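You operate a simulated robot arm through the tools that you are given. There is no shell and no other tool. Be economical: measure what you need, move in short steps, check, and stop when the job is done.

Carry out the task below with a simulated two-armed robot. There is one attempt and no reset: what you move stays moved.

## Task
Set the black fold dial to 4, the yellow one to 3, then draw the paper on by hand.
Fine: mains stays off. Black DRAW lever by the fold dials ON, then one turn of the hand wheel by the waste tray, a quarter more at most.

It is judged by the outcome, as a careful person would: the job done as asked, and still so three seconds after it is handed in. It fails if anything else is knocked over, pushed out of place, dropped, spilled or broken. Flat cloth is picked up by pressing the open fingertips on it (5 to 10 N) and closing them slowly along it; thin cloth reads only 2 to 8 mm in the jaws.

## Robot
Two 7-joint arms with fingered hands on one trunk, on a base that drives. Base frame: it is fixed to the floor where the robot stands at the start and does not move with it; the origin is under the middle of the robot, x ahead of it, y to its left, z up. Units: m, rad, N and s.
The left shoulder is at the start at [0.034, 0.17, 1.222], the right one opposite. With the tool pointing down near the work surface each hand reaches from about 0.24 to 0.74 m from the robot's upright axis, wherever it stands, measured 20 degrees to its own side. Places, roughly: black fold dial [0.5, 1.9, 1.1]; black lever by the fold dials [0.5, 1.9, 0.6]; hand wheel by the waste tray [0.7, 2.1, 0.6]; roller frame [0.9, 3.4, 0.8]; yellow fold dial [0.5, 1.9, 0.9]. Payload 4 kg a hand.
Tool frame (each hand has its own): the origin (TCP) lies between the finger pads and is the grasp point; the fingertips stand 0.026 m ahead of it; z points along the fingers, y is the line along which they close. The gripper opens to 0.132 m. The gripper's body begins 0.073 m behind the TCP. The gripper is a hand of 4 fingers: y runs from the thumb to the fingers, the wrist lies at [0, 0, -0.224] in the tool frame, and closing takes about 1.5 s.
Orientation is that of the tool frame in the base frame, as [roll, pitch, yaw] about the fixed x, y, z axes, in that order (R = Rz(yaw) Ry(pitch) Rx(roll)). With the fingers straight down and closing along the base's y, the tool's x points along the base's -x, its y along +y and its z along -z.

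## Interface
- The arms move only by the tool send_rows. It takes "left_series", "right_series" or both (then of equal length, played together; a hand with none holds still); each is a list of rows, each a list of 6 numbers: the shift along the tool's x, y, z in mm, then the turn, a rotation vector about the tool's x, y, z in rad. In form: [[tx, ty, tz, rx, ry, rz], ...]. A call has 1 to 12 rows; each row is the pose to reach, as a shift and turn from the pose commanded when the call began, along the tool's axes at that moment. "left_claw" and "right_claw" are, for a hand that has rows, the gripper command, from -1 (shut) to 1 (fully open), values between in proportion, set as the call begins (left out, the last holds). Rows are played at 5 a second. More than 0.05 m and 0.15 rad between two rows, or a gripper value outside its range, and nothing of the call is played. A pose out of reach is approached as far as the arm can. The call stops where the force on the tool passes 60 N (or 10 N more than at its start, if that is more) or the arm is blocked; 0.2 s more then pass. Each finger travels about 0.045 m/s and halts on what it meets, pressing with about 27 N; the grip force reading is that of the motor and also rises with nothing between the fingers. The clock runs only during rows and for 0.2 s after the last one: add rows that repeat a pose to give the fingers time. The reply holds the time, the measured pose of the TCP, the force on the tool along the base axes, the opening and the grip force, in the units named above and with some noise, with the torque about the TCP (base axes, N m) and any sound that the robot's microphone picked up, and new pictures: "views" is both (left out), scene, wrist or none (wrist: the cameras of the hands that moved).
- Cameras (640 x 400 px; columns grow to the right, rows downward): "scene" is now at [0.1197, -0.0057, 1.4032]; the picture's right is [-0.05, -1.00, 0.00], its down [-0.51, 0.03, -0.86] and it looks along [0.86, -0.04, -0.51] (base axes); focal length 249 px, centre (320, 200). "left" rides on the left gripper at [-0.068, 0.002, -0.097] in its tool frame; the picture's right is [-0.03, -1.00, 0.00], its down [0.82, -0.02, -0.58] and it looks along [0.58, -0.01, 0.82] (tool axes); focal length 270 px, centre (320, 200). "right" rides on the right gripper at [0.068, 0.002, -0.097] in its tool frame; the picture's right is [-0.03, 1.00, 0.00], its down [-0.82, -0.02, -0.58] and it looks along [-0.58, -0.01, 0.82] (tool axes); focal length 270 px, centre (320, 200). There is no depth. A picture from a camera that has moved, and an enlarged one, comes with that camera's place and axes in the base frame and with its lens.
- raise_lower(by): slides the trunk up (or, below 0, down) by that many m; the arms and the scene camera ride with it, the base frame stays. It gives what a move gives, with no picture.
- drive_base(legs): drives the robot by 1 to 6 legs, each [ahead, turn to the left] in m and rad, along the robot's own axes; the way and the turn of a leg run together, so that a leg with both is an arc; at most 1.5 m and 3.142 rad a leg. The arms and the cameras ride along, it lands a little off, and it stops where it bumps. It gives what a move gives, and a new picture of the scene camera.
- move_fingers(finger1, finger2, finger3, thumb_bend, hand): sets how far each is bent, from 0 (flat) to 1 (curled in); at 0.3 the hand is open as for a grip, at 0.7 the pads meet at the TCP. One left out holds its place. A second passes; each finger stops where it meets its share of the squeeze, and holds until it gets a number again. A gripper value or a shape takes the hand back. It gives what a move gives, with no picture; readings hold the bend of each and the force on the fingers (four entries, about 0 where the hand has none), thumb and palm.
- preshape(shape, hand): the hand has 4 fingers and takes this shape, open, in about a second: jaw (thumb against the fingers, like two jaws); tri (thumb and two fingers); tip (a fingertip pinch); poke (one finger out to press); point (the index stretched); flat (the hand flat); cup (the hand cupped); fist (a fist). The gripper value then closes the fingers along that shape, each until it touches; the sizes above hold for jaw. It gives what a move gives, with no picture.
- head_to(pan, tilt): turns the head with the scene camera to pan (to the left, within 1.501 rad either way) and tilt (down, from -0.506 to 1.204), counted from straight ahead of the robot. It gives what a move gives, and a new picture of the scene camera.
- zoom(camera, box): a new picture of the part [left, top, right, bottom] of that camera's present view, enlarged. It takes no simulated time.
- sign_off(): hands the job in; it is judged then, once.

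Work in short steps. Places have to be worked out from the pictures, the camera data and where the tool is seen: move nearer, look again, correct. Check each grasp and each placing, and mend what went wrong. You have 135 turns and 274 pictures in all, those below and enlarged ones among them. Open the grippers and draw the arms clear of the work before you hand the job in, unless the task says otherwise; then end with one line.

The tools are called after "Call:" by a JSON object that holds its "method" and its "body". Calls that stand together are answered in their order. send_rows: Moves the arms, as the interface text tells. Its arguments: {"type":"object","properties":{"left_series":{"type":"array","items":{"type":"array","items":{"type":"number"}}},"left_claw":{"type":"number"},"right_series":{"type":"array","items":{"type":"array","items":{"type":"number"}}},"right_claw":{"type":"number"},"views":{"type":"string","enum":["both","scene","wrist","none"]}},"required":[]} The other tools are called the same way: raise_lower (by) slides the trunk up or down; preshape (shape, hand) gives the hand a shape; move_fingers (finger1, finger2, finger3, thumb_bend, hand) moves the fingers one by one; drive_base (legs) drives the base; head_to (pan, tilt) turns the head that bears the scene camera; zoom (camera, box) takes an enlarged picture of a part of a camera's view; sign_off () hands the job in.

At the start:

```text
t: 0.0
left_position: [0.5675, 0.2975, 1.1479]
left_orientation: [-3.141, -0.001, 3.136]
left_contact_force: [1.0, 0.4, 0.1]
left_moment: [0.01, -0.04, -0.01]
left_opening: 0.1317
left_grip_force: 0.1
left_shape: jaw
left_bend: [0.3, 0.3, 0.3, 0.3]
left_finger forces: [0.0, 0.1, 0.0, 0.0, 0.1, 0.1]
right_position: [0.4831, -0.2223, 1.1884]
right_orientation: [3.142, 0.001, 3.135]
right_contact_force: [1.2, 0.5, -0.1]
right_moment: [0.0, -0.02, 0.03]
right_opening: 0.1318
right_grip_force: 0.1
right_shape: jaw
right_bend: [0.3, 0.3, 0.3, 0.3]
right_finger forces: [0.1, 0.1, 0.0, 0.0, 0.0, 0.0]
trunk travel left (down, up): [-0.45, 0.305]
robot x, y, heading: [0.0019, 0.0017, -0.003]
head pan, tilt: [-0.051, 0.538]
```

scene: 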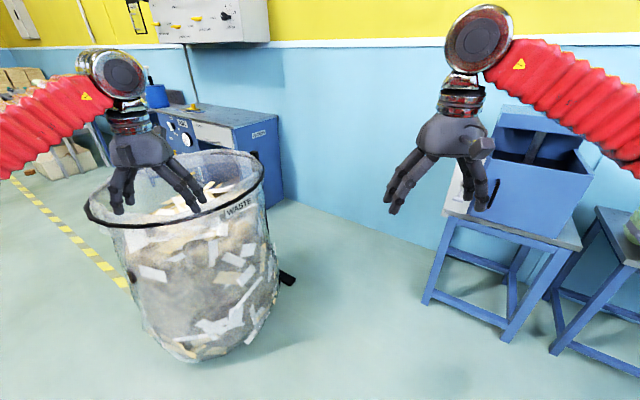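
right: 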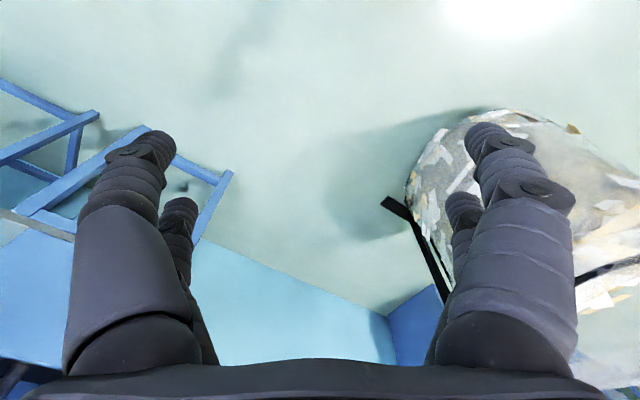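
left: 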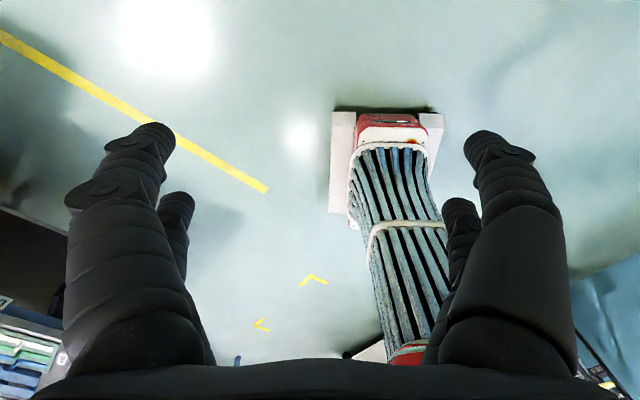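

The pictures show a waste bin ahead and machinery on the left; the dials are at about [0.5, 1.9]. I turn the head left to look.

Call:
{"method": "head_to", "body": {"pan": 1.2, "tilt": 0.4}}

Call:
{"method": "head_to", "body": {"pan": 0.5, "tilt": 0.4}}

```text
t: 1.4
left_position: [0.5678, 0.2976, 1.1487]
left_orientation: [3.141, -0.002, 3.136]
left_contact_force: [0.6, -0.7, 0.5]
left_moment: [0.01, -0.02, 0.01]
left_opening: 0.1318
left_grip_force: 0.0
left_shape: jaw
left_bend: [0.3, 0.3, 0.3, 0.3]
left_finger forces: [0.0, 0.0, 0.0, 0.0, 0.0, 0.0]
right_position: [0.4849, -0.2229, 1.1902]
right_orientation: [-3.141, -0.002, 3.137]
right_contact_force: [-0.6, 0.7, 1.0]
right_moment: [0.01, 0.0, 0.0]
right_opening: 0.1319
right_grip_force: 0.0
right_shape: jaw
right_bend: [0.3, 0.3, 0.3, 0.3]
right_finger forces: [0.0, 0.1, 0.0, 0.0, 0.1, 0.0]
trunk travel left (down, up): [-0.45, 0.305]
robot x, y, heading: [0.0045, -0.0017, -0.004]
head pan, tilt: [1.201, 0.4]
camera scene: at [0.0633, 0.0851, 1.4159], right [0.93, -0.36, 0.0], down [-0.14, -0.36, -0.92], along [0.33, 0.86, -0.39], focal length 249 px, centre (320, 200)
```

scene: 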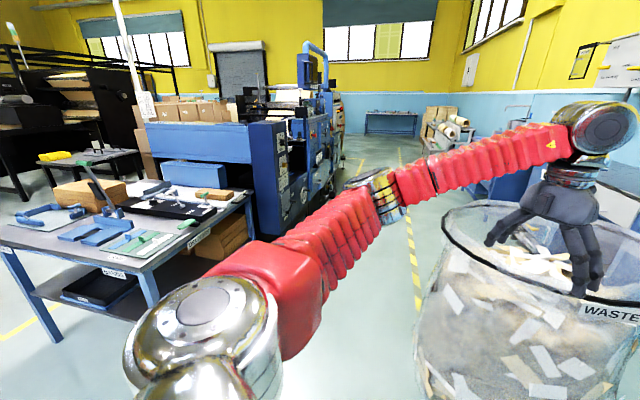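

```text
t: 2.5
left_position: [0.5689, 0.2972, 1.1482]
left_orientation: [3.14, -0.001, 3.135]
left_contact_force: [0.2, -0.1, -0.7]
left_moment: [0.0, -0.05, 0.04]
left_opening: 0.1317
left_grip_force: 0.0
left_shape: jaw
left_bend: [0.3, 0.3, 0.3, 0.3]
left_finger forces: [0.1, 0.0, 0.0, 0.0, 0.1, 0.0]
right_position: [0.4835, -0.2227, 1.1895]
right_orientation: [-3.141, -0.002, 3.137]
right_contact_force: [-0.5, 0.3, -0.2]
right_moment: [-0.02, 0.02, -0.02]
right_opening: 0.1322
right_grip_force: 0.1
right_shape: jaw
right_bend: [0.3, 0.3, 0.3, 0.3]
right_finger forces: [0.0, 0.1, 0.0, 0.1, 0.0, 0.0]
trunk travel left (down, up): [-0.45, 0.305]
robot x, y, heading: [-0.0027, -0.0013, 0.001]
head pan, tilt: [0.499, 0.4]
camera scene: at [0.111, 0.0432, 1.4159], right [0.48, -0.88, 0.0], down [-0.34, -0.19, -0.92], along [0.81, 0.44, -0.39], focal length 249 px, centre (320, 200)
```

scene: 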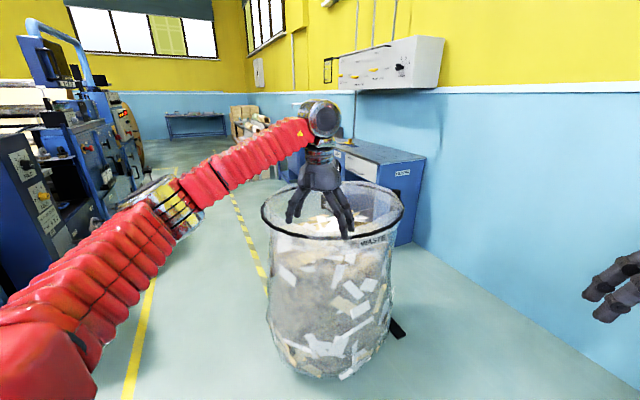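

The machine is at the left, with a control panel facing the aisle. I enlarge it to understand it.

Call:
{"method": "zoom", "body": {"camera": "scene", "box": [0, 60, 160, 280]}}

Call:
{"method": "head_to", "body": {"pan": 0.95, "tilt": 0.6}}

```text
1.82 times, centred on (80, 170) of scene
camera zoom: at [0.111, 0.0432, 1.4159], right [0.48, -0.88, 0.0], down [-0.34, -0.19, -0.92], along [0.81, 0.44, -0.39], focal length 453 px, centre (756, 254)
```

zoom: 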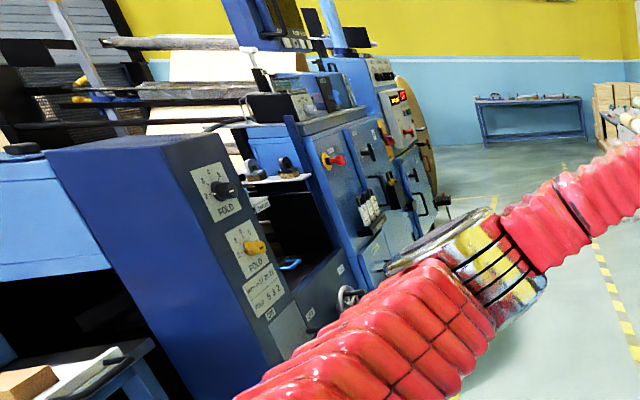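

```text
t: 3.4
left_position: [0.5675, 0.2975, 1.1488]
left_orientation: [3.142, -0.003, 3.136]
left_contact_force: [-0.5, -0.2, 0.4]
left_moment: [-0.01, 0.02, -0.02]
left_opening: 0.132
left_grip_force: 0.2
left_shape: jaw
left_bend: [0.3, 0.3, 0.3, 0.3]
left_finger forces: [0.0, 0.0, 0.0, 0.0, 0.0, 0.0]
right_position: [0.4836, -0.2219, 1.1892]
right_orientation: [-3.142, -0.002, 3.136]
right_contact_force: [1.2, -0.3, 0.3]
right_moment: [0.04, -0.01, 0.0]
right_opening: 0.1319
right_grip_force: 0.1
right_shape: jaw
right_bend: [0.3, 0.3, 0.3, 0.3]
right_finger forces: [0.0, 0.1, 0.0, 0.1, 0.0, 0.0]
trunk travel left (down, up): [-0.45, 0.305]
robot x, y, heading: [-0.0021, -0.0009, 0.005]
head pan, tilt: [0.949, 0.6]
camera scene: at [0.0812, 0.0706, 1.3977], right [0.81, -0.58, 0.0], down [-0.33, -0.46, -0.82], along [0.48, 0.67, -0.57], focal length 249 px, centre (320, 200)
```

scene: 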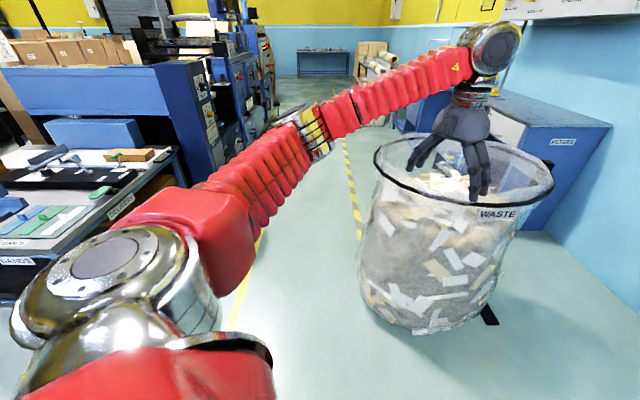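

Yellow floor lines and panel edges give an aisle direction of about 52° in the base frame, so the panel faces about (0.79,-0.61). I pull the arms in before driving up the aisle between table and bin.

Call:
{"method": "send_rows", "body": {"left_series": [[45, 0, 0, 0, 0, 0], [90, 0, 0, 0, 0, 0], [135, 0, 0, 0, 0, 0], [180, 0, 0, 0, 0, 0], [220, 0, 0, 0, 0, 0], [220, 0, 0, 0, 0, 0]], "right_series": [[30, 0, 0, 0, 0, 0], [60, 0, 0, 0, 0, 0], [90, 0, 0, 0, 0, 0], [120, 0, 0, 0, 0, 0], [140, 0, 0, 0, 0, 0], [140, 0, 0, 0, 0, 0]], "views": "none"}}

```text
t: 4.8
left_position: [0.3471, 0.2984, 1.1472]
left_orientation: [3.141, -0.002, 3.137]
left_contact_force: [-0.1, 0.0, 0.2]
left_moment: [-0.03, 0.01, 0.01]
left_opening: 0.1322
left_grip_force: 0.0
left_shape: jaw
left_bend: [0.3, 0.3, 0.3, 0.3]
left_finger forces: [0.0, 0.1, 0.0, 0.1, 0.0, 0.1]
right_position: [0.3444, -0.2221, 1.1875]
right_orientation: [-3.14, -0.002, 3.135]
right_contact_force: [0.0, 0.0, -0.4]
right_moment: [-0.01, 0.0, 0.02]
right_opening: 0.1318
right_grip_force: 0.0
right_shape: jaw
right_bend: [0.3, 0.3, 0.3, 0.3]
right_finger forces: [0.0, 0.0, 0.1, 0.1, 0.0, 0.0]
trunk travel left (down, up): [-0.45, 0.305]
robot x, y, heading: [-0.0031, -0.0026, -0.001]
head pan, tilt: [0.949, 0.6]
```

Arms are in. I turn toward the aisle, slightly to the table side, and advance half way.

Call:
{"method": "drive_base", "body": {"legs": [[0, 1.08], [0.6, 0]]}}

Call:
{"method": "head_to", "body": {"pan": 0, "tilt": 0.5}}

```text
t: 7.0
left_position: [0.1333, 0.4392, 1.1487]
left_orientation: [-3.139, 0.002, -2.58]
left_contact_force: [-0.9, 0.3, -0.1]
left_moment: [0.0, -0.05, -0.02]
left_opening: 0.1318
left_grip_force: 0.1
left_shape: jaw
left_bend: [0.3, 0.3, 0.3, 0.3]
left_finger forces: [0.0, 0.0, 0.0, 0.0, 0.1, 0.0]
right_position: [0.4107, -0.0024, 1.1914]
right_orientation: [-3.139, 0.002, -2.581]
right_contact_force: [-1.1, 1.0, -0.6]
right_moment: [-0.04, -0.05, -0.02]
right_opening: 0.1319
right_grip_force: 0.2
right_shape: jaw
right_bend: [0.3, 0.3, 0.3, 0.3]
right_finger forces: [0.1, 0.0, 0.1, 0.0, 0.0, 0.0]
trunk travel left (down, up): [-0.45, 0.305]
robot x, y, heading: [0.0189, -0.0268, 0.584]
head pan, tilt: [0.949, 0.6]
stopped in leg 1: the robot was blocked; the commanded pose is now the measured one
camera scene: at [0.0423, 0.0798, 1.3976], right [1.0, -0.04, 0.0], down [-0.02, -0.57, -0.82], along [0.03, 0.82, -0.57], focal length 249 px, centre (320, 200)
```

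scene: 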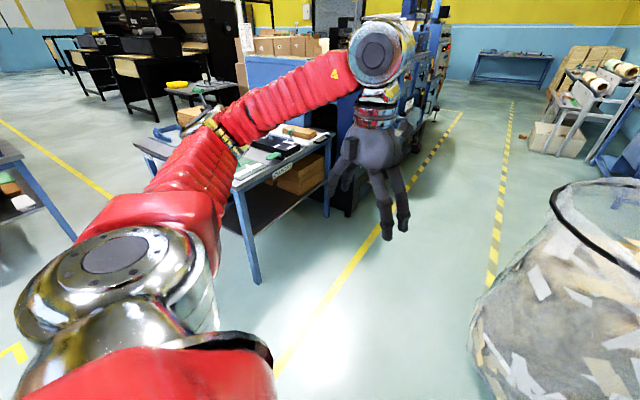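

```text
t: 8.2
left_position: [0.1354, 0.4368, 1.1488]
left_orientation: [-3.141, -0.001, -2.581]
left_contact_force: [0.1, 0.6, -0.3]
left_moment: [0.02, -0.01, 0.0]
left_opening: 0.132
left_grip_force: 0.1
left_shape: jaw
left_bend: [0.3, 0.3, 0.3, 0.3]
left_finger forces: [0.0, 0.1, 0.1, 0.1, 0.1, 0.0]
right_position: [0.4121, -0.0037, 1.1905]
right_orientation: [3.141, -0.002, -2.58]
right_contact_force: [-0.5, -0.5, 0.3]
right_moment: [0.0, -0.04, 0.01]
right_opening: 0.1318
right_grip_force: 0.0
right_shape: jaw
right_bend: [0.3, 0.3, 0.3, 0.3]
right_finger forces: [0.1, 0.1, 0.0, 0.1, 0.0, 0.1]
trunk travel left (down, up): [-0.45, 0.305]
robot x, y, heading: [0.0174, -0.0237, 0.581]
head pan, tilt: [0.0, 0.499]
camera scene: at [0.1174, 0.0396, 1.4068], right [0.55, -0.84, 0.0], down [-0.4, -0.26, -0.88], along [0.73, 0.48, -0.48], focal length 249 px, centre (320, 200)
```

scene: 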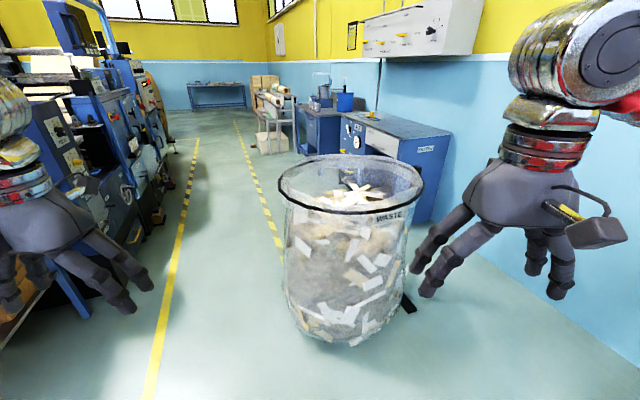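

The turn was blocked at 0.58 rad. I look around to both sides to find what the base touched.

Call:
{"method": "head_to", "body": {"pan": -1.5, "tilt": 0.9}}

Call:
{"method": "head_to", "body": {"pan": 1.5, "tilt": 0.9}}

```text
t: 9.8
left_position: [0.137, 0.436, 1.1493]
left_orientation: [-3.139, 0.0, -2.58]
left_contact_force: [-0.1, 0.3, -0.7]
left_moment: [0.0, 0.03, -0.02]
left_opening: 0.1321
left_grip_force: 0.1
left_shape: jaw
left_bend: [0.3, 0.3, 0.3, 0.3]
left_finger forces: [0.0, 0.0, 0.1, 0.1, 0.0, 0.1]
right_position: [0.4124, -0.0037, 1.1901]
right_orientation: [3.14, 0.0, -2.581]
right_contact_force: [0.7, -0.2, 0.1]
right_moment: [0.0, 0.0, 0.0]
right_opening: 0.1321
right_grip_force: 0.2
right_shape: jaw
right_bend: [0.3, 0.3, 0.3, 0.3]
right_finger forces: [0.0, 0.0, 0.1, 0.0, 0.0, 0.1]
trunk travel left (down, up): [-0.45, 0.305]
robot x, y, heading: [0.0156, -0.0236, 0.579]
head pan, tilt: [-1.499, 0.901]
camera scene: at [0.0872, -0.0705, 1.373], right [-0.79, -0.61, 0.0], down [-0.48, 0.62, -0.62], along [0.38, -0.49, -0.78], focal length 249 px, centre (320, 200)
```

scene: 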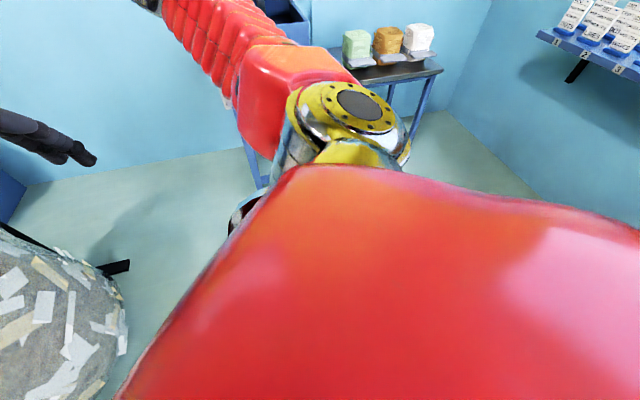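

```text
t: 12.4
left_position: [0.1366, 0.4369, 1.1491]
left_orientation: [-3.139, 0.0, -2.581]
left_contact_force: [0.2, 0.3, 0.8]
left_moment: [-0.02, -0.03, 0.04]
left_opening: 0.1318
left_grip_force: 0.0
left_shape: jaw
left_bend: [0.3, 0.3, 0.3, 0.3]
left_finger forces: [0.1, 0.0, 0.0, 0.0, 0.0, 0.0]
right_position: [0.4124, -0.0044, 1.1905]
right_orientation: [3.14, -0.003, -2.581]
right_contact_force: [0.1, 0.4, -0.5]
right_moment: [0.02, -0.02, 0.01]
right_opening: 0.1321
right_grip_force: 0.1
right_shape: jaw
right_bend: [0.3, 0.3, 0.3, 0.3]
right_finger forces: [0.1, 0.0, 0.0, 0.1, 0.0, 0.0]
trunk travel left (down, up): [-0.45, 0.305]
robot x, y, heading: [0.0175, -0.0258, 0.581]
head pan, tilt: [1.499, 0.901]
camera scene: at [0.0046, 0.0554, 1.373], right [0.87, 0.49, 0.0], down [0.38, -0.68, -0.62], along [-0.3, 0.54, -0.78], focal length 249 px, centre (320, 200)
```

scene: 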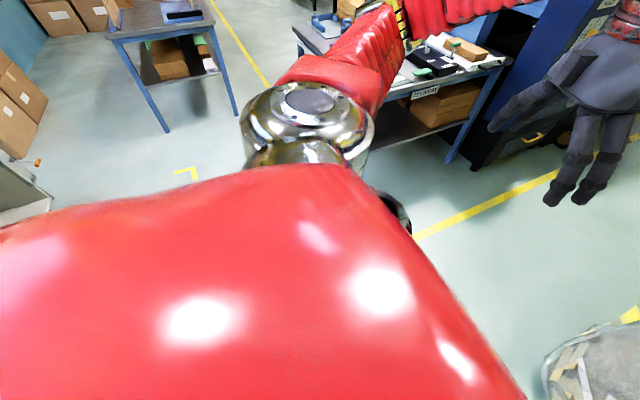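

Nothing visible touches at the front, so the obstruction is probably behind. I drive slightly ahead, then retry the turn.

Call:
{"method": "drive_base", "body": {"legs": [[0.15, 0], [0, 0.4]]}}

```text
t: 15.1
left_position: [0.0724, 0.5288, 1.1486]
left_orientation: [-3.138, -0.002, -2.182]
left_contact_force: [-0.9, 0.2, 0.6]
left_moment: [-0.02, 0.01, 0.01]
left_opening: 0.1322
left_grip_force: 0.1
left_shape: jaw
left_bend: [0.3, 0.3, 0.3, 0.3]
left_finger forces: [0.0, 0.0, 0.1, 0.1, 0.0, 0.1]
right_position: [0.4983, 0.2298, 1.1898]
right_orientation: [3.14, -0.001, -2.184]
right_contact_force: [-0.1, 0.6, 0.1]
right_moment: [0.01, 0.0, -0.01]
right_opening: 0.1319
right_grip_force: 0.1
right_shape: jaw
right_bend: [0.3, 0.3, 0.3, 0.3]
right_finger forces: [0.1, 0.0, 0.0, 0.0, 0.0, 0.0]
trunk travel left (down, up): [-0.45, 0.305]
robot x, y, heading: [0.1553, 0.0462, 0.976]
head pan, tilt: [1.499, 0.901]
camera scene: at [0.1166, 0.1151, 1.373], right [0.62, 0.79, 0.0], down [0.62, -0.49, -0.62], along [-0.49, 0.38, -0.78], focal length 249 px, centre (320, 200)
```

scene: 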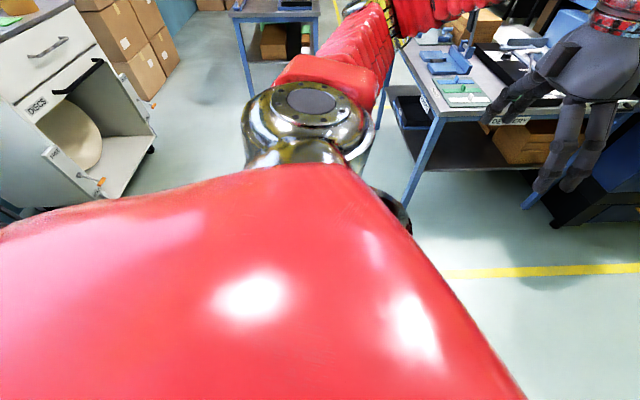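

The turn worked. I look ahead to judge the clearance past the bin.

Call:
{"method": "head_to", "body": {"pan": 0, "tilt": 0.6}}

```text
t: 16.7
left_position: [0.0725, 0.5285, 1.149]
left_orientation: [-3.14, 0.001, -2.182]
left_contact_force: [0.3, -0.2, 0.4]
left_moment: [-0.01, 0.03, -0.02]
left_opening: 0.1318
left_grip_force: 0.1
left_shape: jaw
left_bend: [0.3, 0.3, 0.3, 0.3]
left_finger forces: [0.0, 0.0, 0.0, 0.0, 0.0, 0.0]
right_position: [0.4991, 0.229, 1.1902]
right_orientation: [3.14, 0.0, -2.185]
right_contact_force: [-0.8, 1.4, 0.2]
right_moment: [0.02, -0.01, 0.0]
right_opening: 0.1319
right_grip_force: 0.1
right_shape: jaw
right_bend: [0.3, 0.3, 0.3, 0.3]
right_finger forces: [0.0, 0.1, 0.0, 0.0, 0.0, 0.0]
trunk travel left (down, up): [-0.45, 0.305]
robot x, y, heading: [0.1583, 0.047, 0.974]
head pan, tilt: [0.0, 0.6]
camera scene: at [0.2251, 0.1408, 1.3977], right [0.83, -0.56, 0.0], down [-0.32, -0.47, -0.82], along [0.46, 0.68, -0.57], focal length 249 px, centre (320, 200)
```

scene: 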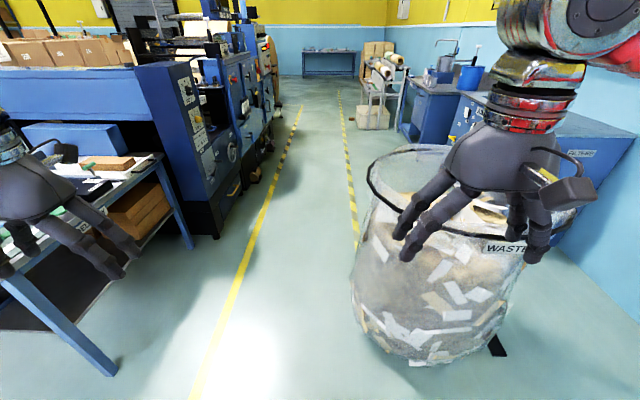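

Clearances: bin left edge about 0.3 m to the right of the aisle axis and the machine face 0.75 m to the left. I shift a bit left, then go straight along the aisle.

Call:
{"method": "drive_base", "body": {"legs": [[0, 0.25], [0.5, 0], [0, -0.287], [0.7, 0]]}}

```text
t: 18.6
left_position: [-0.0345, 0.5233, 1.1494]
left_orientation: [-3.14, -0.003, -1.931]
left_contact_force: [0.6, 1.0, -0.8]
left_moment: [-0.06, 0.06, 0.01]
left_opening: 0.1322
left_grip_force: 0.1
left_shape: jaw
left_bend: [0.3, 0.3, 0.3, 0.3]
left_finger forces: [0.1, 0.0, 0.1, 0.0, 0.0, 0.1]
right_position: [0.4533, 0.3395, 1.1912]
right_orientation: [3.14, -0.003, -1.932]
right_contact_force: [0.8, 1.0, -0.1]
right_moment: [-0.1, 0.03, 0.03]
right_opening: 0.1322
right_grip_force: 0.1
right_shape: jaw
right_bend: [0.3, 0.3, 0.3, 0.3]
right_finger forces: [0.0, 0.0, 0.0, 0.0, 0.0, 0.1]
trunk travel left (down, up): [-0.45, 0.305]
robot x, y, heading: [0.1798, 0.0684, 1.262]
head pan, tilt: [0.0, 0.6]
stopped in leg 2: the robot was blocked; the commanded pose is now the measured one
camera scene: at [0.2194, 0.1849, 1.3969], right [0.95, -0.31, 0.0], down [-0.17, -0.54, -0.82], along [0.25, 0.78, -0.57], focal length 249 px, centre (320, 200)
```

scene: 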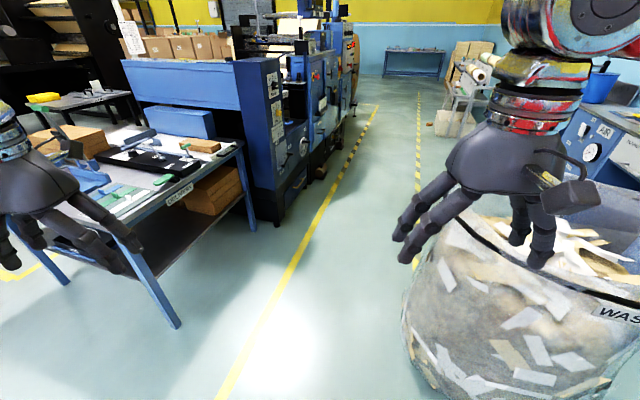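

Blocked again after a few cm. I look steeply down ahead and to the left to see what the base or arm touches.

Call:
{"method": "head_to", "body": {"pan": 0, "tilt": 1.2}}

Call:
{"method": "head_to", "body": {"pan": 0.9, "tilt": 1.0}}

Call:
{"method": "head_to", "body": {"pan": -0.9, "tilt": 0.9}}

```text
t: 19.6
left_position: [-0.0371, 0.5184, 1.1485]
left_orientation: [-3.141, 0.001, -1.928]
left_contact_force: [-0.1, -0.5, 0.6]
left_moment: [0.04, 0.0, -0.02]
left_opening: 0.1319
left_grip_force: 0.0
left_shape: jaw
left_bend: [0.3, 0.3, 0.3, 0.3]
left_finger forces: [0.0, 0.0, 0.0, 0.0, 0.0, 0.0]
right_position: [0.4509, 0.3345, 1.1923]
right_orientation: [3.139, 0.003, -1.932]
right_contact_force: [0.1, -0.5, 0.4]
right_moment: [0.0, -0.01, 0.0]
right_opening: 0.1319
right_grip_force: 0.1
right_shape: jaw
right_bend: [0.3, 0.3, 0.3, 0.3]
right_finger forces: [0.0, 0.0, 0.0, 0.0, 0.1, 0.0]
trunk travel left (down, up): [-0.45, 0.305]
robot x, y, heading: [0.1814, 0.0693, 1.258]
head pan, tilt: [0.0, 1.201]
camera scene: at [0.2073, 0.1478, 1.3531], right [0.95, -0.31, 0.0], down [-0.29, -0.89, -0.36], along [0.11, 0.34, -0.93], focal length 249 px, centre (320, 200)
```

scene: 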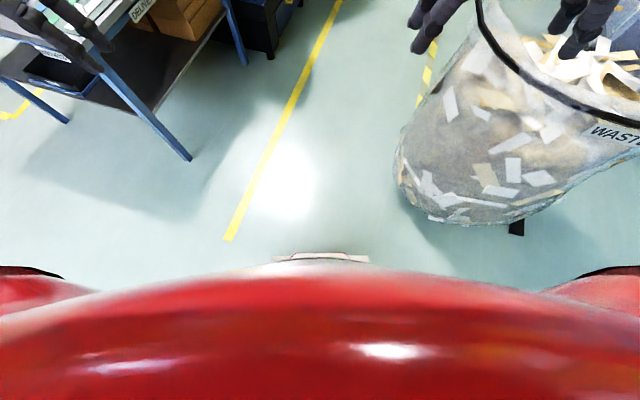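

```text
t: 20.9
left_position: [-0.0363, 0.5182, 1.1511]
left_orientation: [3.14, 0.001, -1.928]
left_contact_force: [-0.4, -0.5, 0.6]
left_moment: [-0.01, -0.01, 0.04]
left_opening: 0.1319
left_grip_force: 0.0
left_shape: jaw
left_bend: [0.3, 0.3, 0.3, 0.3]
left_finger forces: [0.0, 0.0, 0.1, 0.0, 0.0, 0.0]
right_position: [0.4516, 0.3344, 1.1919]
right_orientation: [3.14, 0.002, -1.933]
right_contact_force: [-0.3, 0.2, -0.4]
right_moment: [0.01, -0.07, 0.0]
right_opening: 0.132
right_grip_force: 0.0
right_shape: jaw
right_bend: [0.3, 0.3, 0.3, 0.3]
right_finger forces: [0.1, 0.0, 0.0, 0.0, 0.1, 0.0]
trunk travel left (down, up): [-0.45, 0.305]
robot x, y, heading: [0.1842, 0.0678, 1.261]
head pan, tilt: [0.901, 1.0]
camera scene: at [0.1515, 0.1523, 1.3657], right [0.83, 0.56, 0.0], down [0.47, -0.7, -0.54], along [-0.3, 0.45, -0.84], focal length 249 px, centre (320, 200)
```

scene: 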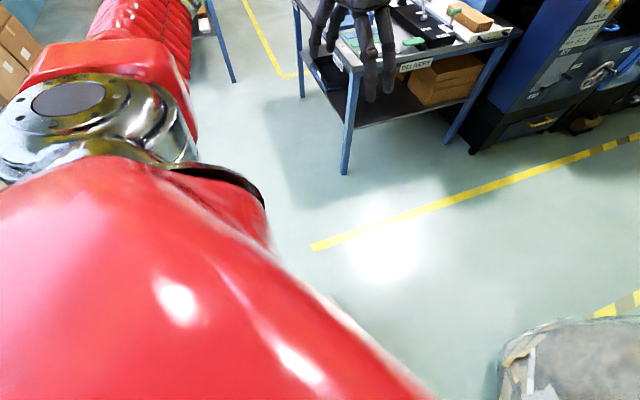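

```text
t: 22.6
left_position: [-0.0361, 0.5182, 1.1499]
left_orientation: [3.141, 0.002, -1.931]
left_contact_force: [0.4, -0.3, -0.4]
left_moment: [0.0, 0.03, -0.03]
left_opening: 0.1321
left_grip_force: 0.1
left_shape: jaw
left_bend: [0.3, 0.3, 0.3, 0.3]
left_finger forces: [0.0, 0.0, 0.0, 0.1, 0.0, 0.1]
right_position: [0.4519, 0.3335, 1.1933]
right_orientation: [3.14, 0.002, -1.932]
right_contact_force: [-0.7, -0.1, 0.4]
right_moment: [-0.02, 0.01, 0.02]
right_opening: 0.132
right_grip_force: 0.0
right_shape: jaw
right_bend: [0.3, 0.3, 0.3, 0.3]
right_finger forces: [0.0, 0.0, 0.1, 0.0, 0.1, 0.1]
trunk travel left (down, up): [-0.45, 0.305]
robot x, y, heading: [0.1802, 0.0661, 1.261]
head pan, tilt: [-0.901, 0.901]
camera scene: at [0.2608, 0.1208, 1.3729], right [0.35, -0.94, 0.0], down [-0.73, -0.28, -0.62], along [0.58, 0.22, -0.78], focal length 249 px, centre (320, 200)
```

scene: 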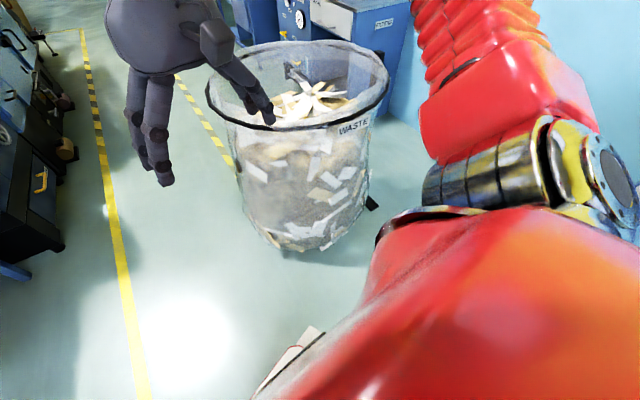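

Nothing visible is in contact. I retry with a short forward leg and watch how it moves.

Call:
{"method": "drive_base", "body": {"legs": [[0.15, 0]]}}

```text
t: 24.0
left_position: [0.0093, 0.6635, 1.1492]
left_orientation: [-3.141, 0.002, -1.929]
left_contact_force: [-0.6, 0.3, -0.8]
left_moment: [-0.05, 0.05, -0.04]
left_opening: 0.1319
left_grip_force: 0.1
left_shape: jaw
left_bend: [0.3, 0.3, 0.3, 0.3]
left_finger forces: [0.0, 0.0, 0.0, 0.0, 0.0, 0.1]
right_position: [0.4967, 0.4811, 1.1911]
right_orientation: [3.139, 0.0, -1.929]
right_contact_force: [-0.2, -0.4, 0.1]
right_moment: [-0.06, 0.0, 0.0]
right_opening: 0.1323
right_grip_force: 0.0
right_shape: jaw
right_bend: [0.3, 0.3, 0.3, 0.3]
right_finger forces: [0.0, 0.0, 0.0, 0.0, 0.0, 0.0]
trunk travel left (down, up): [-0.45, 0.305]
robot x, y, heading: [0.2267, 0.2137, 1.264]
head pan, tilt: [-0.901, 0.901]
camera scene: at [0.3078, 0.2673, 1.3728], right [0.35, -0.94, 0.0], down [-0.73, -0.28, -0.62], along [0.58, 0.22, -0.78], focal length 249 px, centre (320, 200)
```

scene: 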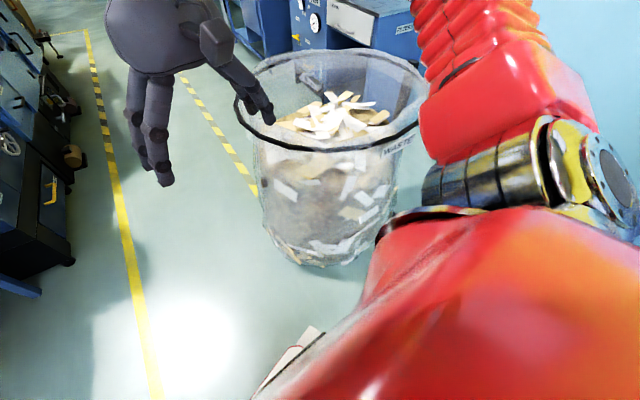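

That moved exactly as ordered, so short legs work. I continue in short ones.

Call:
{"method": "drive_base", "body": {"legs": [[0.2, 0], [0.15, 0]]}}

Call:
{"method": "drive_base", "body": {"legs": [[0, -0.3], [0.2, 0], [0.2, 0]]}}

```text
t: 26.6
left_position: [0.119, 1.0003, 1.1493]
left_orientation: [3.141, -0.002, -1.933]
left_contact_force: [0.7, 0.8, 0.2]
left_moment: [-0.06, 0.01, -0.01]
left_opening: 0.132
left_grip_force: 0.0
left_shape: jaw
left_bend: [0.3, 0.3, 0.3, 0.3]
left_finger forces: [0.0, 0.0, 0.0, 0.1, 0.1, 0.1]
right_position: [0.605, 0.8156, 1.1916]
right_orientation: [3.14, -0.002, -1.933]
right_contact_force: [0.6, 0.1, 0.3]
right_moment: [-0.05, 0.05, -0.01]
right_opening: 0.132
right_grip_force: 0.0
right_shape: jaw
right_bend: [0.3, 0.3, 0.3, 0.3]
right_finger forces: [0.0, 0.1, 0.0, 0.0, 0.0, 0.0]
trunk travel left (down, up): [-0.45, 0.305]
robot x, y, heading: [0.3369, 0.5479, 1.255]
head pan, tilt: [-0.901, 0.901]
camera scene: at [0.4156, 0.6024, 1.3727], right [0.35, -0.94, 0.0], down [-0.73, -0.28, -0.62], along [0.58, 0.22, -0.78], focal length 249 px, centre (320, 200)
```

scene: 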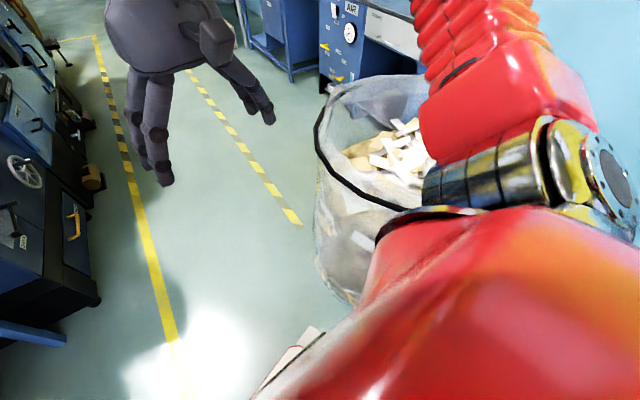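

```text
t: 30.5
left_position: [0.4937, 1.3704, 1.1514]
left_orientation: [3.142, 0.0, -2.232]
left_contact_force: [0.8, 0.2, -0.3]
left_moment: [-0.04, 0.01, 0.02]
left_opening: 0.1319
left_grip_force: 0.1
left_shape: jaw
left_bend: [0.3, 0.3, 0.3, 0.3]
left_finger forces: [0.1, 0.0, 0.0, 0.0, 0.0, 0.0]
right_position: [0.9039, 1.0506, 1.1925]
right_orientation: [3.138, 0.0, -2.235]
right_contact_force: [0.3, 0.7, -0.4]
right_moment: [0.0, -0.02, 0.01]
right_opening: 0.1321
right_grip_force: 0.2
right_shape: jaw
right_bend: [0.3, 0.3, 0.3, 0.3]
right_finger forces: [0.0, 0.0, 0.0, 0.0, 0.0, 0.0]
trunk travel left (down, up): [-0.45, 0.305]
robot x, y, heading: [0.5654, 0.8741, 0.962]
head pan, tilt: [-0.901, 0.901]
camera scene: at [0.66, 0.9018, 1.3729], right [0.06, -1.0, 0.0], down [-0.78, -0.05, -0.62], along [0.62, 0.04, -0.78], focal length 249 px, centre (320, 200)
```

scene: 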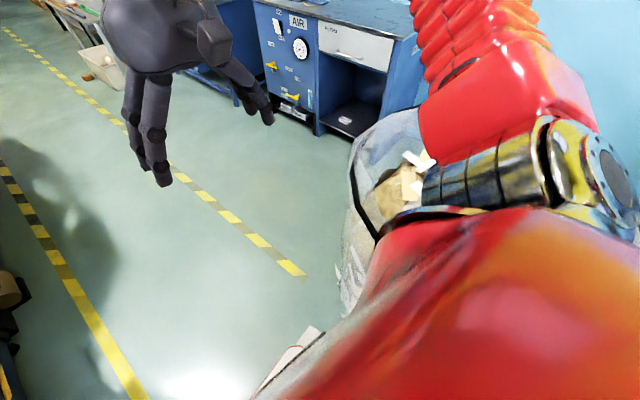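

Past the bin's left side. I look left at the machine before going on.

Call:
{"method": "head_to", "body": {"pan": 0.6, "tilt": 0.5}}

```text
t: 32.1
left_position: [0.4916, 1.3702, 1.1522]
left_orientation: [-3.141, 0.002, -2.233]
left_contact_force: [-0.2, 0.4, -0.4]
left_moment: [0.02, 0.0, 0.0]
left_opening: 0.132
left_grip_force: 0.0
left_shape: jaw
left_bend: [0.3, 0.3, 0.3, 0.3]
left_finger forces: [0.0, 0.1, 0.0, 0.0, 0.1, 0.1]
right_position: [0.9021, 1.048, 1.1939]
right_orientation: [3.139, 0.002, -2.233]
right_contact_force: [0.2, 0.7, -0.2]
right_moment: [-0.04, -0.01, -0.01]
right_opening: 0.1322
right_grip_force: 0.1
right_shape: jaw
right_bend: [0.3, 0.3, 0.3, 0.3]
right_finger forces: [0.1, 0.0, 0.1, 0.0, 0.0, 0.0]
trunk travel left (down, up): [-0.45, 0.305]
robot x, y, heading: [0.5629, 0.8748, 0.961]
head pan, tilt: [0.6, 0.499]
camera scene: at [0.5847, 0.9874, 1.4068], right [1.0, -0.01, 0.0], down [-0.01, -0.48, -0.88], along [0.01, 0.88, -0.48], focal length 249 px, centre (320, 200)
```

scene: 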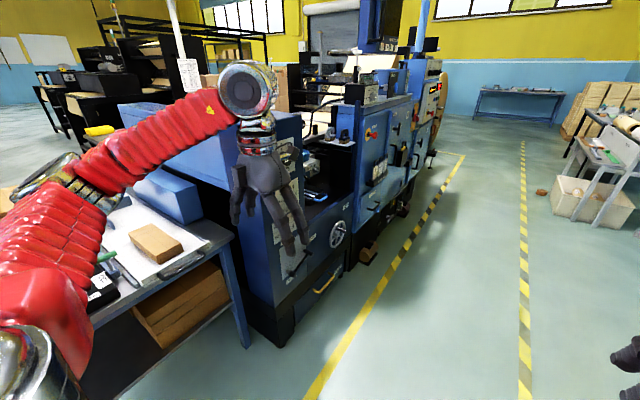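

The wheel and panel match the given positions. I drive on along the aisle to be opposite the dials.

Call:
{"method": "drive_base", "body": {"legs": [[0.2, 0], [0.2, -0.02], [0.2, 0], [0.2, 0]]}}

Call:
{"method": "drive_base", "body": {"legs": [[0, 0.4], [0, 0.4], [0, 0.4], [0, 0.38]]}}

Call:
{"method": "head_to", "body": {"pan": 0, "tilt": 0.6}}

```text
t: 37.4
left_position: [0.9727, 2.0124, 1.15]
left_orientation: [3.141, 0.001, -2.263]
left_contact_force: [-0.4, 0.9, 0.7]
left_moment: [-0.02, -0.01, 0.01]
left_opening: 0.1323
left_grip_force: 0.1
left_shape: jaw
left_bend: [0.3, 0.3, 0.3, 0.3]
left_finger forces: [0.0, 0.0, 0.0, 0.1, 0.0, 0.1]
right_position: [1.3743, 1.6814, 1.1935]
right_orientation: [3.14, 0.001, -2.261]
right_contact_force: [-0.2, 0.6, 0.1]
right_moment: [-0.03, -0.02, -0.02]
right_opening: 0.132
right_grip_force: 0.0
right_shape: jaw
right_bend: [0.3, 0.3, 0.3, 0.3]
right_finger forces: [0.0, 0.0, 0.0, 0.0, 0.0, 0.0]
trunk travel left (down, up): [-0.45, 0.305]
robot x, y, heading: [1.0341, 1.5128, 0.933]
head pan, tilt: [0.6, 0.499]
camera scene: at [1.0552, 1.6286, 1.4067], right [1.0, -0.04, 0.0], down [-0.02, -0.48, -0.88], along [0.03, 0.88, -0.48], focal length 249 px, centre (320, 200)
```

scene: 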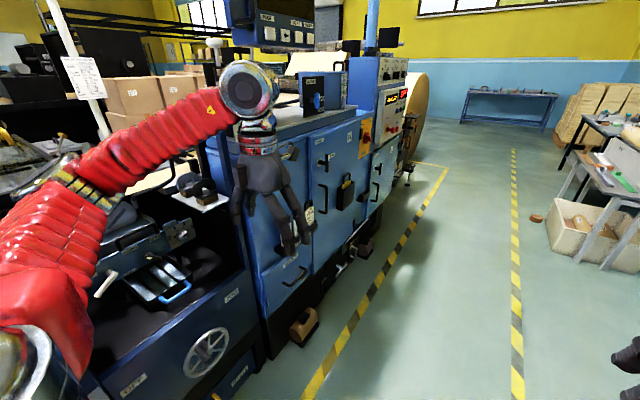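

```text
t: 40.1
left_position: [0.6768, 1.8665, 1.1516]
left_orientation: [-3.137, 0.002, -1.598]
left_contact_force: [-1.2, 0.1, -0.4]
left_moment: [0.07, -0.09, -0.02]
left_opening: 0.1319
left_grip_force: 0.1
left_shape: jaw
left_bend: [0.3, 0.3, 0.3, 0.3]
left_finger forces: [0.0, 0.1, 0.1, 0.0, 0.0, 0.1]
right_position: [1.1969, 1.8539, 1.1958]
right_orientation: [3.142, 0.004, -1.597]
right_contact_force: [-0.6, -0.1, 0.1]
right_moment: [0.03, -0.07, -0.02]
right_opening: 0.132
right_grip_force: 0.1
right_shape: jaw
right_bend: [0.3, 0.3, 0.3, 0.3]
right_finger forces: [0.0, 0.0, 0.0, 0.1, 0.1, 0.0]
trunk travel left (down, up): [-0.45, 0.305]
robot x, y, heading: [1.0616, 1.5145, 1.618]
head pan, tilt: [0.6, 0.499]
stopped in leg 2: the robot was blocked; the commanded pose is now the measured one
camera scene: at [1.0064, 1.6115, 1.4067], right [0.8, 0.6, 0.0], down [0.29, -0.38, -0.88], along [-0.52, 0.7, -0.48], focal length 249 px, centre (320, 200)
```

scene: 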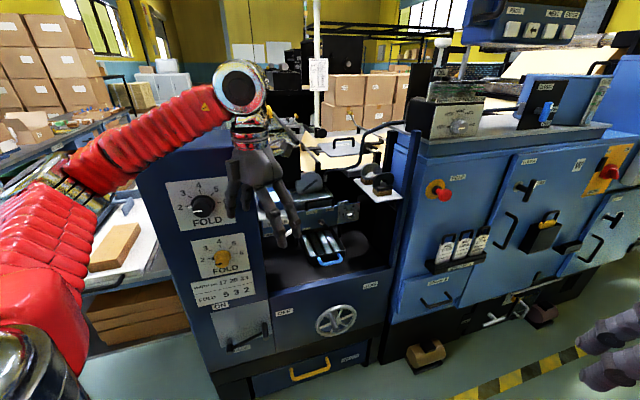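

```text
t: 41.1
left_position: [0.6818, 1.8675, 1.1537]
left_orientation: [-3.141, 0.001, -1.599]
left_contact_force: [-0.2, -0.2, -0.4]
left_moment: [0.0, 0.0, -0.03]
left_opening: 0.1318
left_grip_force: 0.1
left_shape: jaw
left_bend: [0.3, 0.3, 0.3, 0.3]
left_finger forces: [0.0, 0.1, 0.1, 0.0, 0.0, 0.1]
right_position: [1.2019, 1.8537, 1.1952]
right_orientation: [3.137, 0.003, -1.6]
right_contact_force: [-0.5, -0.7, -0.9]
right_moment: [0.03, -0.01, -0.01]
right_opening: 0.132
right_grip_force: 0.1
right_shape: jaw
right_bend: [0.3, 0.3, 0.3, 0.3]
right_finger forces: [0.0, 0.0, 0.0, 0.0, 0.1, 0.0]
trunk travel left (down, up): [-0.45, 0.305]
robot x, y, heading: [1.0618, 1.5134, 1.613]
head pan, tilt: [0.0, 0.6]
camera scene: at [1.0619, 1.6281, 1.3977], right [1.0, 0.04, 0.0], down [0.02, -0.56, -0.82], along [-0.04, 0.82, -0.57], focal length 249 px, centre (320, 200)
```

scene: 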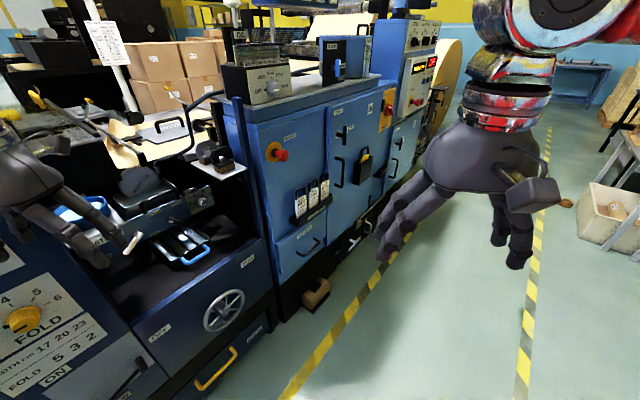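

The panel with both dials, the lever and the wheel is visible. I finish the left turn in smaller bits.

Call:
{"method": "drive_base", "body": {"legs": [[-0.1, 0], [0, 0.2], [0, 0.2], [0, 0.2], [0, 0.25]]}}

```text
t: 45.6
left_position: [0.5435, 1.3725, 1.1524]
left_orientation: [-3.138, 0.003, -0.775]
left_contact_force: [-0.5, -1.0, 0.2]
left_moment: [0.1, -0.04, 0.01]
left_opening: 0.1319
left_grip_force: 0.1
left_shape: jaw
left_bend: [0.3, 0.3, 0.3, 0.3]
left_finger forces: [0.0, 0.1, 0.1, 0.0, 0.1, 0.0]
right_position: [0.9062, 1.745, 1.1973]
right_orientation: [3.14, 0.004, -0.78]
right_contact_force: [-0.8, -1.4, 0.8]
right_moment: [0.13, -0.05, 0.01]
right_opening: 0.1318
right_grip_force: 0.0
right_shape: jaw
right_bend: [0.3, 0.3, 0.3, 0.3]
right_finger forces: [0.0, 0.0, 0.1, 0.0, 0.0, 0.0]
trunk travel left (down, up): [-0.45, 0.305]
robot x, y, heading: [1.0972, 1.4457, 2.457]
head pan, tilt: [0.0, 0.6]
stopped in leg 5: the robot was blocked; the commanded pose is now the measured one
camera scene: at [1.0023, 1.5154, 1.3978], right [0.63, 0.77, 0.0], down [0.44, -0.35, -0.82], along [-0.64, 0.52, -0.56], focal length 249 px, centre (320, 200)
```

scene: 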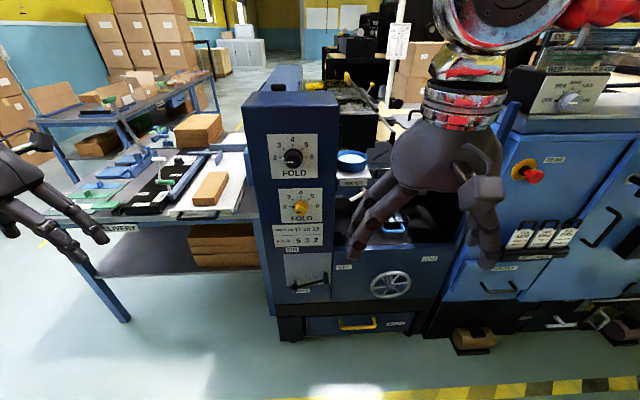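

Now nearly square on. I enlarge the panel.

Call:
{"method": "zoom", "body": {"camera": "scene", "box": [240, 80, 450, 345]}}

Call:
{"method": "zoom", "body": {"camera": "scene", "box": [260, 125, 340, 235]}}

Call:
{"method": "zoom", "body": {"camera": "scene", "box": [265, 235, 355, 310]}}

```text
1.51 times, centred on (345, 212) of scene
camera zoom: at [1.0023, 1.5154, 1.3978], right [0.63, 0.77, 0.0], down [0.44, -0.35, -0.82], along [-0.64, 0.52, -0.56], focal length 376 px, centre (282, 181)
```

zoom: 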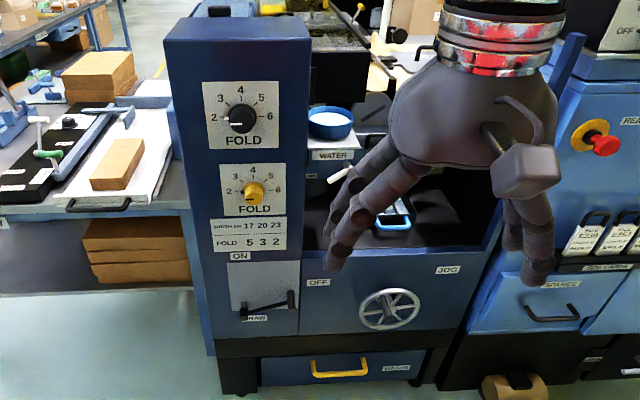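

```text
3.64 times, centred on (300, 180) of scene
camera zoom: at [1.0023, 1.5154, 1.3978], right [0.63, 0.77, 0.0], down [0.44, -0.35, -0.82], along [-0.64, 0.52, -0.56], focal length 906 px, centre (393, 273)
```

zoom: 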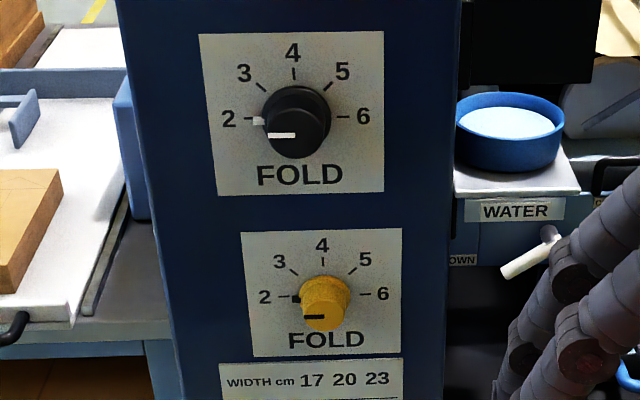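

```text
5.33 times, centred on (310, 272) of scene
camera zoom: at [1.0023, 1.5154, 1.3978], right [0.63, 0.77, 0.0], down [0.44, -0.35, -0.82], along [-0.64, 0.52, -0.56], focal length 1329 px, centre (373, -187)
```

zoom: 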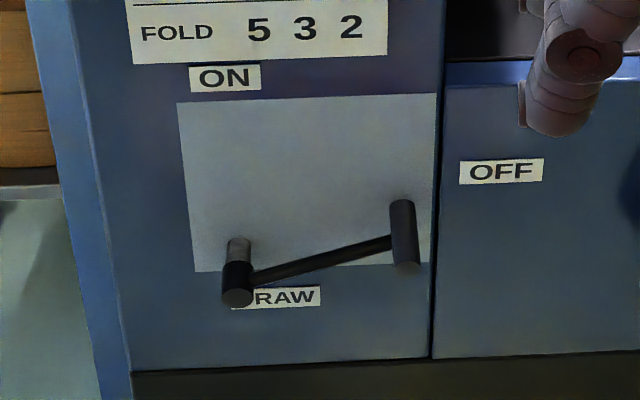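

Both dials stand at 2 (pointing left), so black needs +90° clockwise and yellow +45°. Triangulated: black knob ≈(0.463,1.858,1.105), yellow ≈(0.474,1.871,0.935). I drive 0.12 m closer, then point the left hand forward.

Call:
{"method": "drive_base", "body": {"legs": [[0, 0.05], [0.12, 0]]}}

Call:
{"method": "send_rows", "body": {"left_series": [[-12, 0, 4, 0, -0.143, 0], [-24, 0, 7, 0, -0.286, 0], [-36, 0, 10, 0, -0.428, 0], [-48, 0, 14, 0, -0.571, 0], [-60, 0, 18, 0, -0.714, 0], [-72, 0, 22, 0, -0.857, 0], [-84, 0, 26, 0, -1.0, 0], [-96, 0, 30, 0, -1.142, 0], [-108, 0, 34, 0, -1.285, 0], [-114, 0, 38, 0, -1.428, 0], [-120, 0, 40, 0, -1.571, 0], [-120, 0, 40, 0, -1.571, 0]]}}

```text
t: 47.3
left_position: [0.4511, 1.4223, 1.1529]
left_orientation: [3.141, 0.001, -0.728]
left_contact_force: [-0.4, 0.5, 0.5]
left_moment: [0.01, -0.02, -0.01]
left_opening: 0.132
left_grip_force: 0.0
left_shape: jaw
left_bend: [0.3, 0.3, 0.3, 0.3]
left_finger forces: [0.0, 0.0, 0.1, 0.0, 0.0, 0.0]
right_position: [0.7963, 1.8118, 1.1944]
right_orientation: [3.137, 0.001, -0.732]
right_contact_force: [0.4, 0.0, -0.1]
right_moment: [0.0, -0.04, 0.01]
right_opening: 0.1319
right_grip_force: 0.1
right_shape: jaw
right_bend: [0.3, 0.3, 0.3, 0.3]
right_finger forces: [0.0, 0.0, 0.1, 0.1, 0.0, 0.1]
trunk travel left (down, up): [-0.45, 0.305]
robot x, y, heading: [0.9973, 1.5174, 2.499]
head pan, tilt: [0.0, 0.6]
camera scene: at [0.9022, 1.5872, 1.3976], right [0.6, 0.8, 0.0], down [0.46, -0.34, -0.82], along [-0.66, 0.49, -0.57], focal length 249 px, centre (320, 200)
```

scene: 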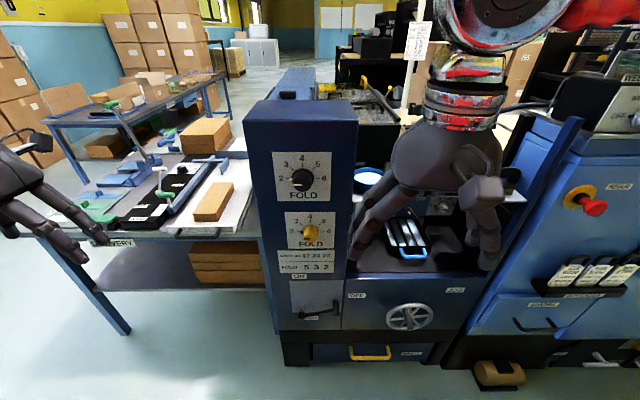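

```text
t: 50.1
left_position: [0.3855, 1.3988, 1.0281]
left_orientation: [2.925, 1.261, -0.871]
left_contact_force: [-0.8, 0.3, -1.2]
left_moment: [-0.03, 0.01, 0.01]
left_opening: 0.1319
left_grip_force: 0.0
left_shape: jaw
left_bend: [0.3, 0.3, 0.3, 0.3]
left_finger forces: [0.0, 0.0, 0.1, 0.1, 0.1, 0.0]
left hand out of reach, approached as far as the arm can: row 9, 10, 11, 12
right_position: [0.7948, 1.8147, 1.1944]
right_orientation: [3.138, -0.003, -0.732]
right_contact_force: [-0.7, 1.0, 0.0]
right_moment: [-0.06, -0.04, 0.0]
right_opening: 0.1321
right_grip_force: 0.0
right_shape: jaw
right_bend: [0.3, 0.3, 0.3, 0.3]
right_finger forces: [0.0, 0.0, 0.0, 0.0, 0.0, 0.1]
trunk travel left (down, up): [-0.45, 0.305]
robot x, y, heading: [0.9955, 1.5163, 2.503]
head pan, tilt: [0.0, 0.6]
stopped in row 12 (left hand): the arm was blocked; the commanded pose is now the measured one
camera scene: at [0.9012, 1.5901, 1.3973], right [0.6, 0.8, 0.0], down [0.46, -0.34, -0.82], along [-0.66, 0.49, -0.57], focal length 249 px, centre (320, 200)
camera left: at [0.4451, 1.3586, 1.1203], right [0.61, 0.79, -0.04], down [0.61, -0.51, -0.61], along [-0.5, 0.34, -0.79], focal length 270 px, centre (320, 200)
```

scene: 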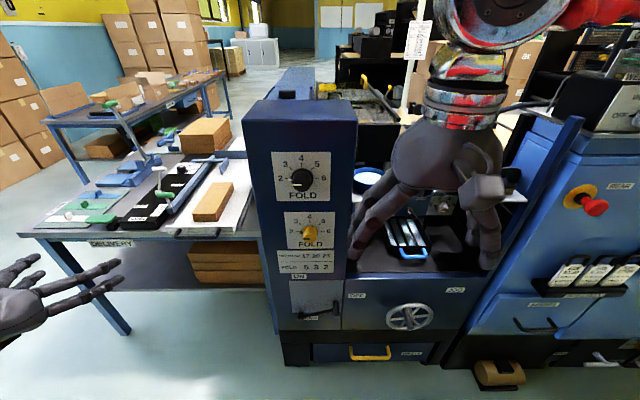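
left: 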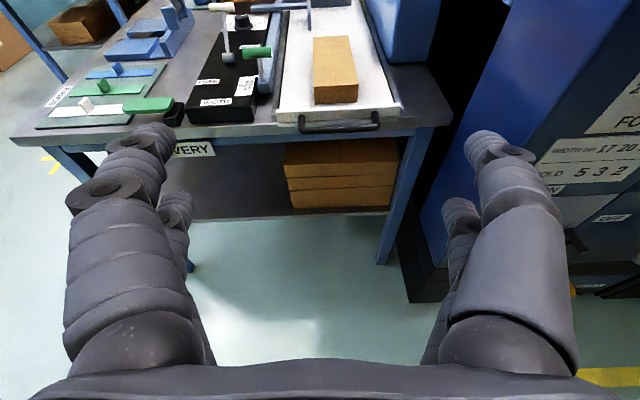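

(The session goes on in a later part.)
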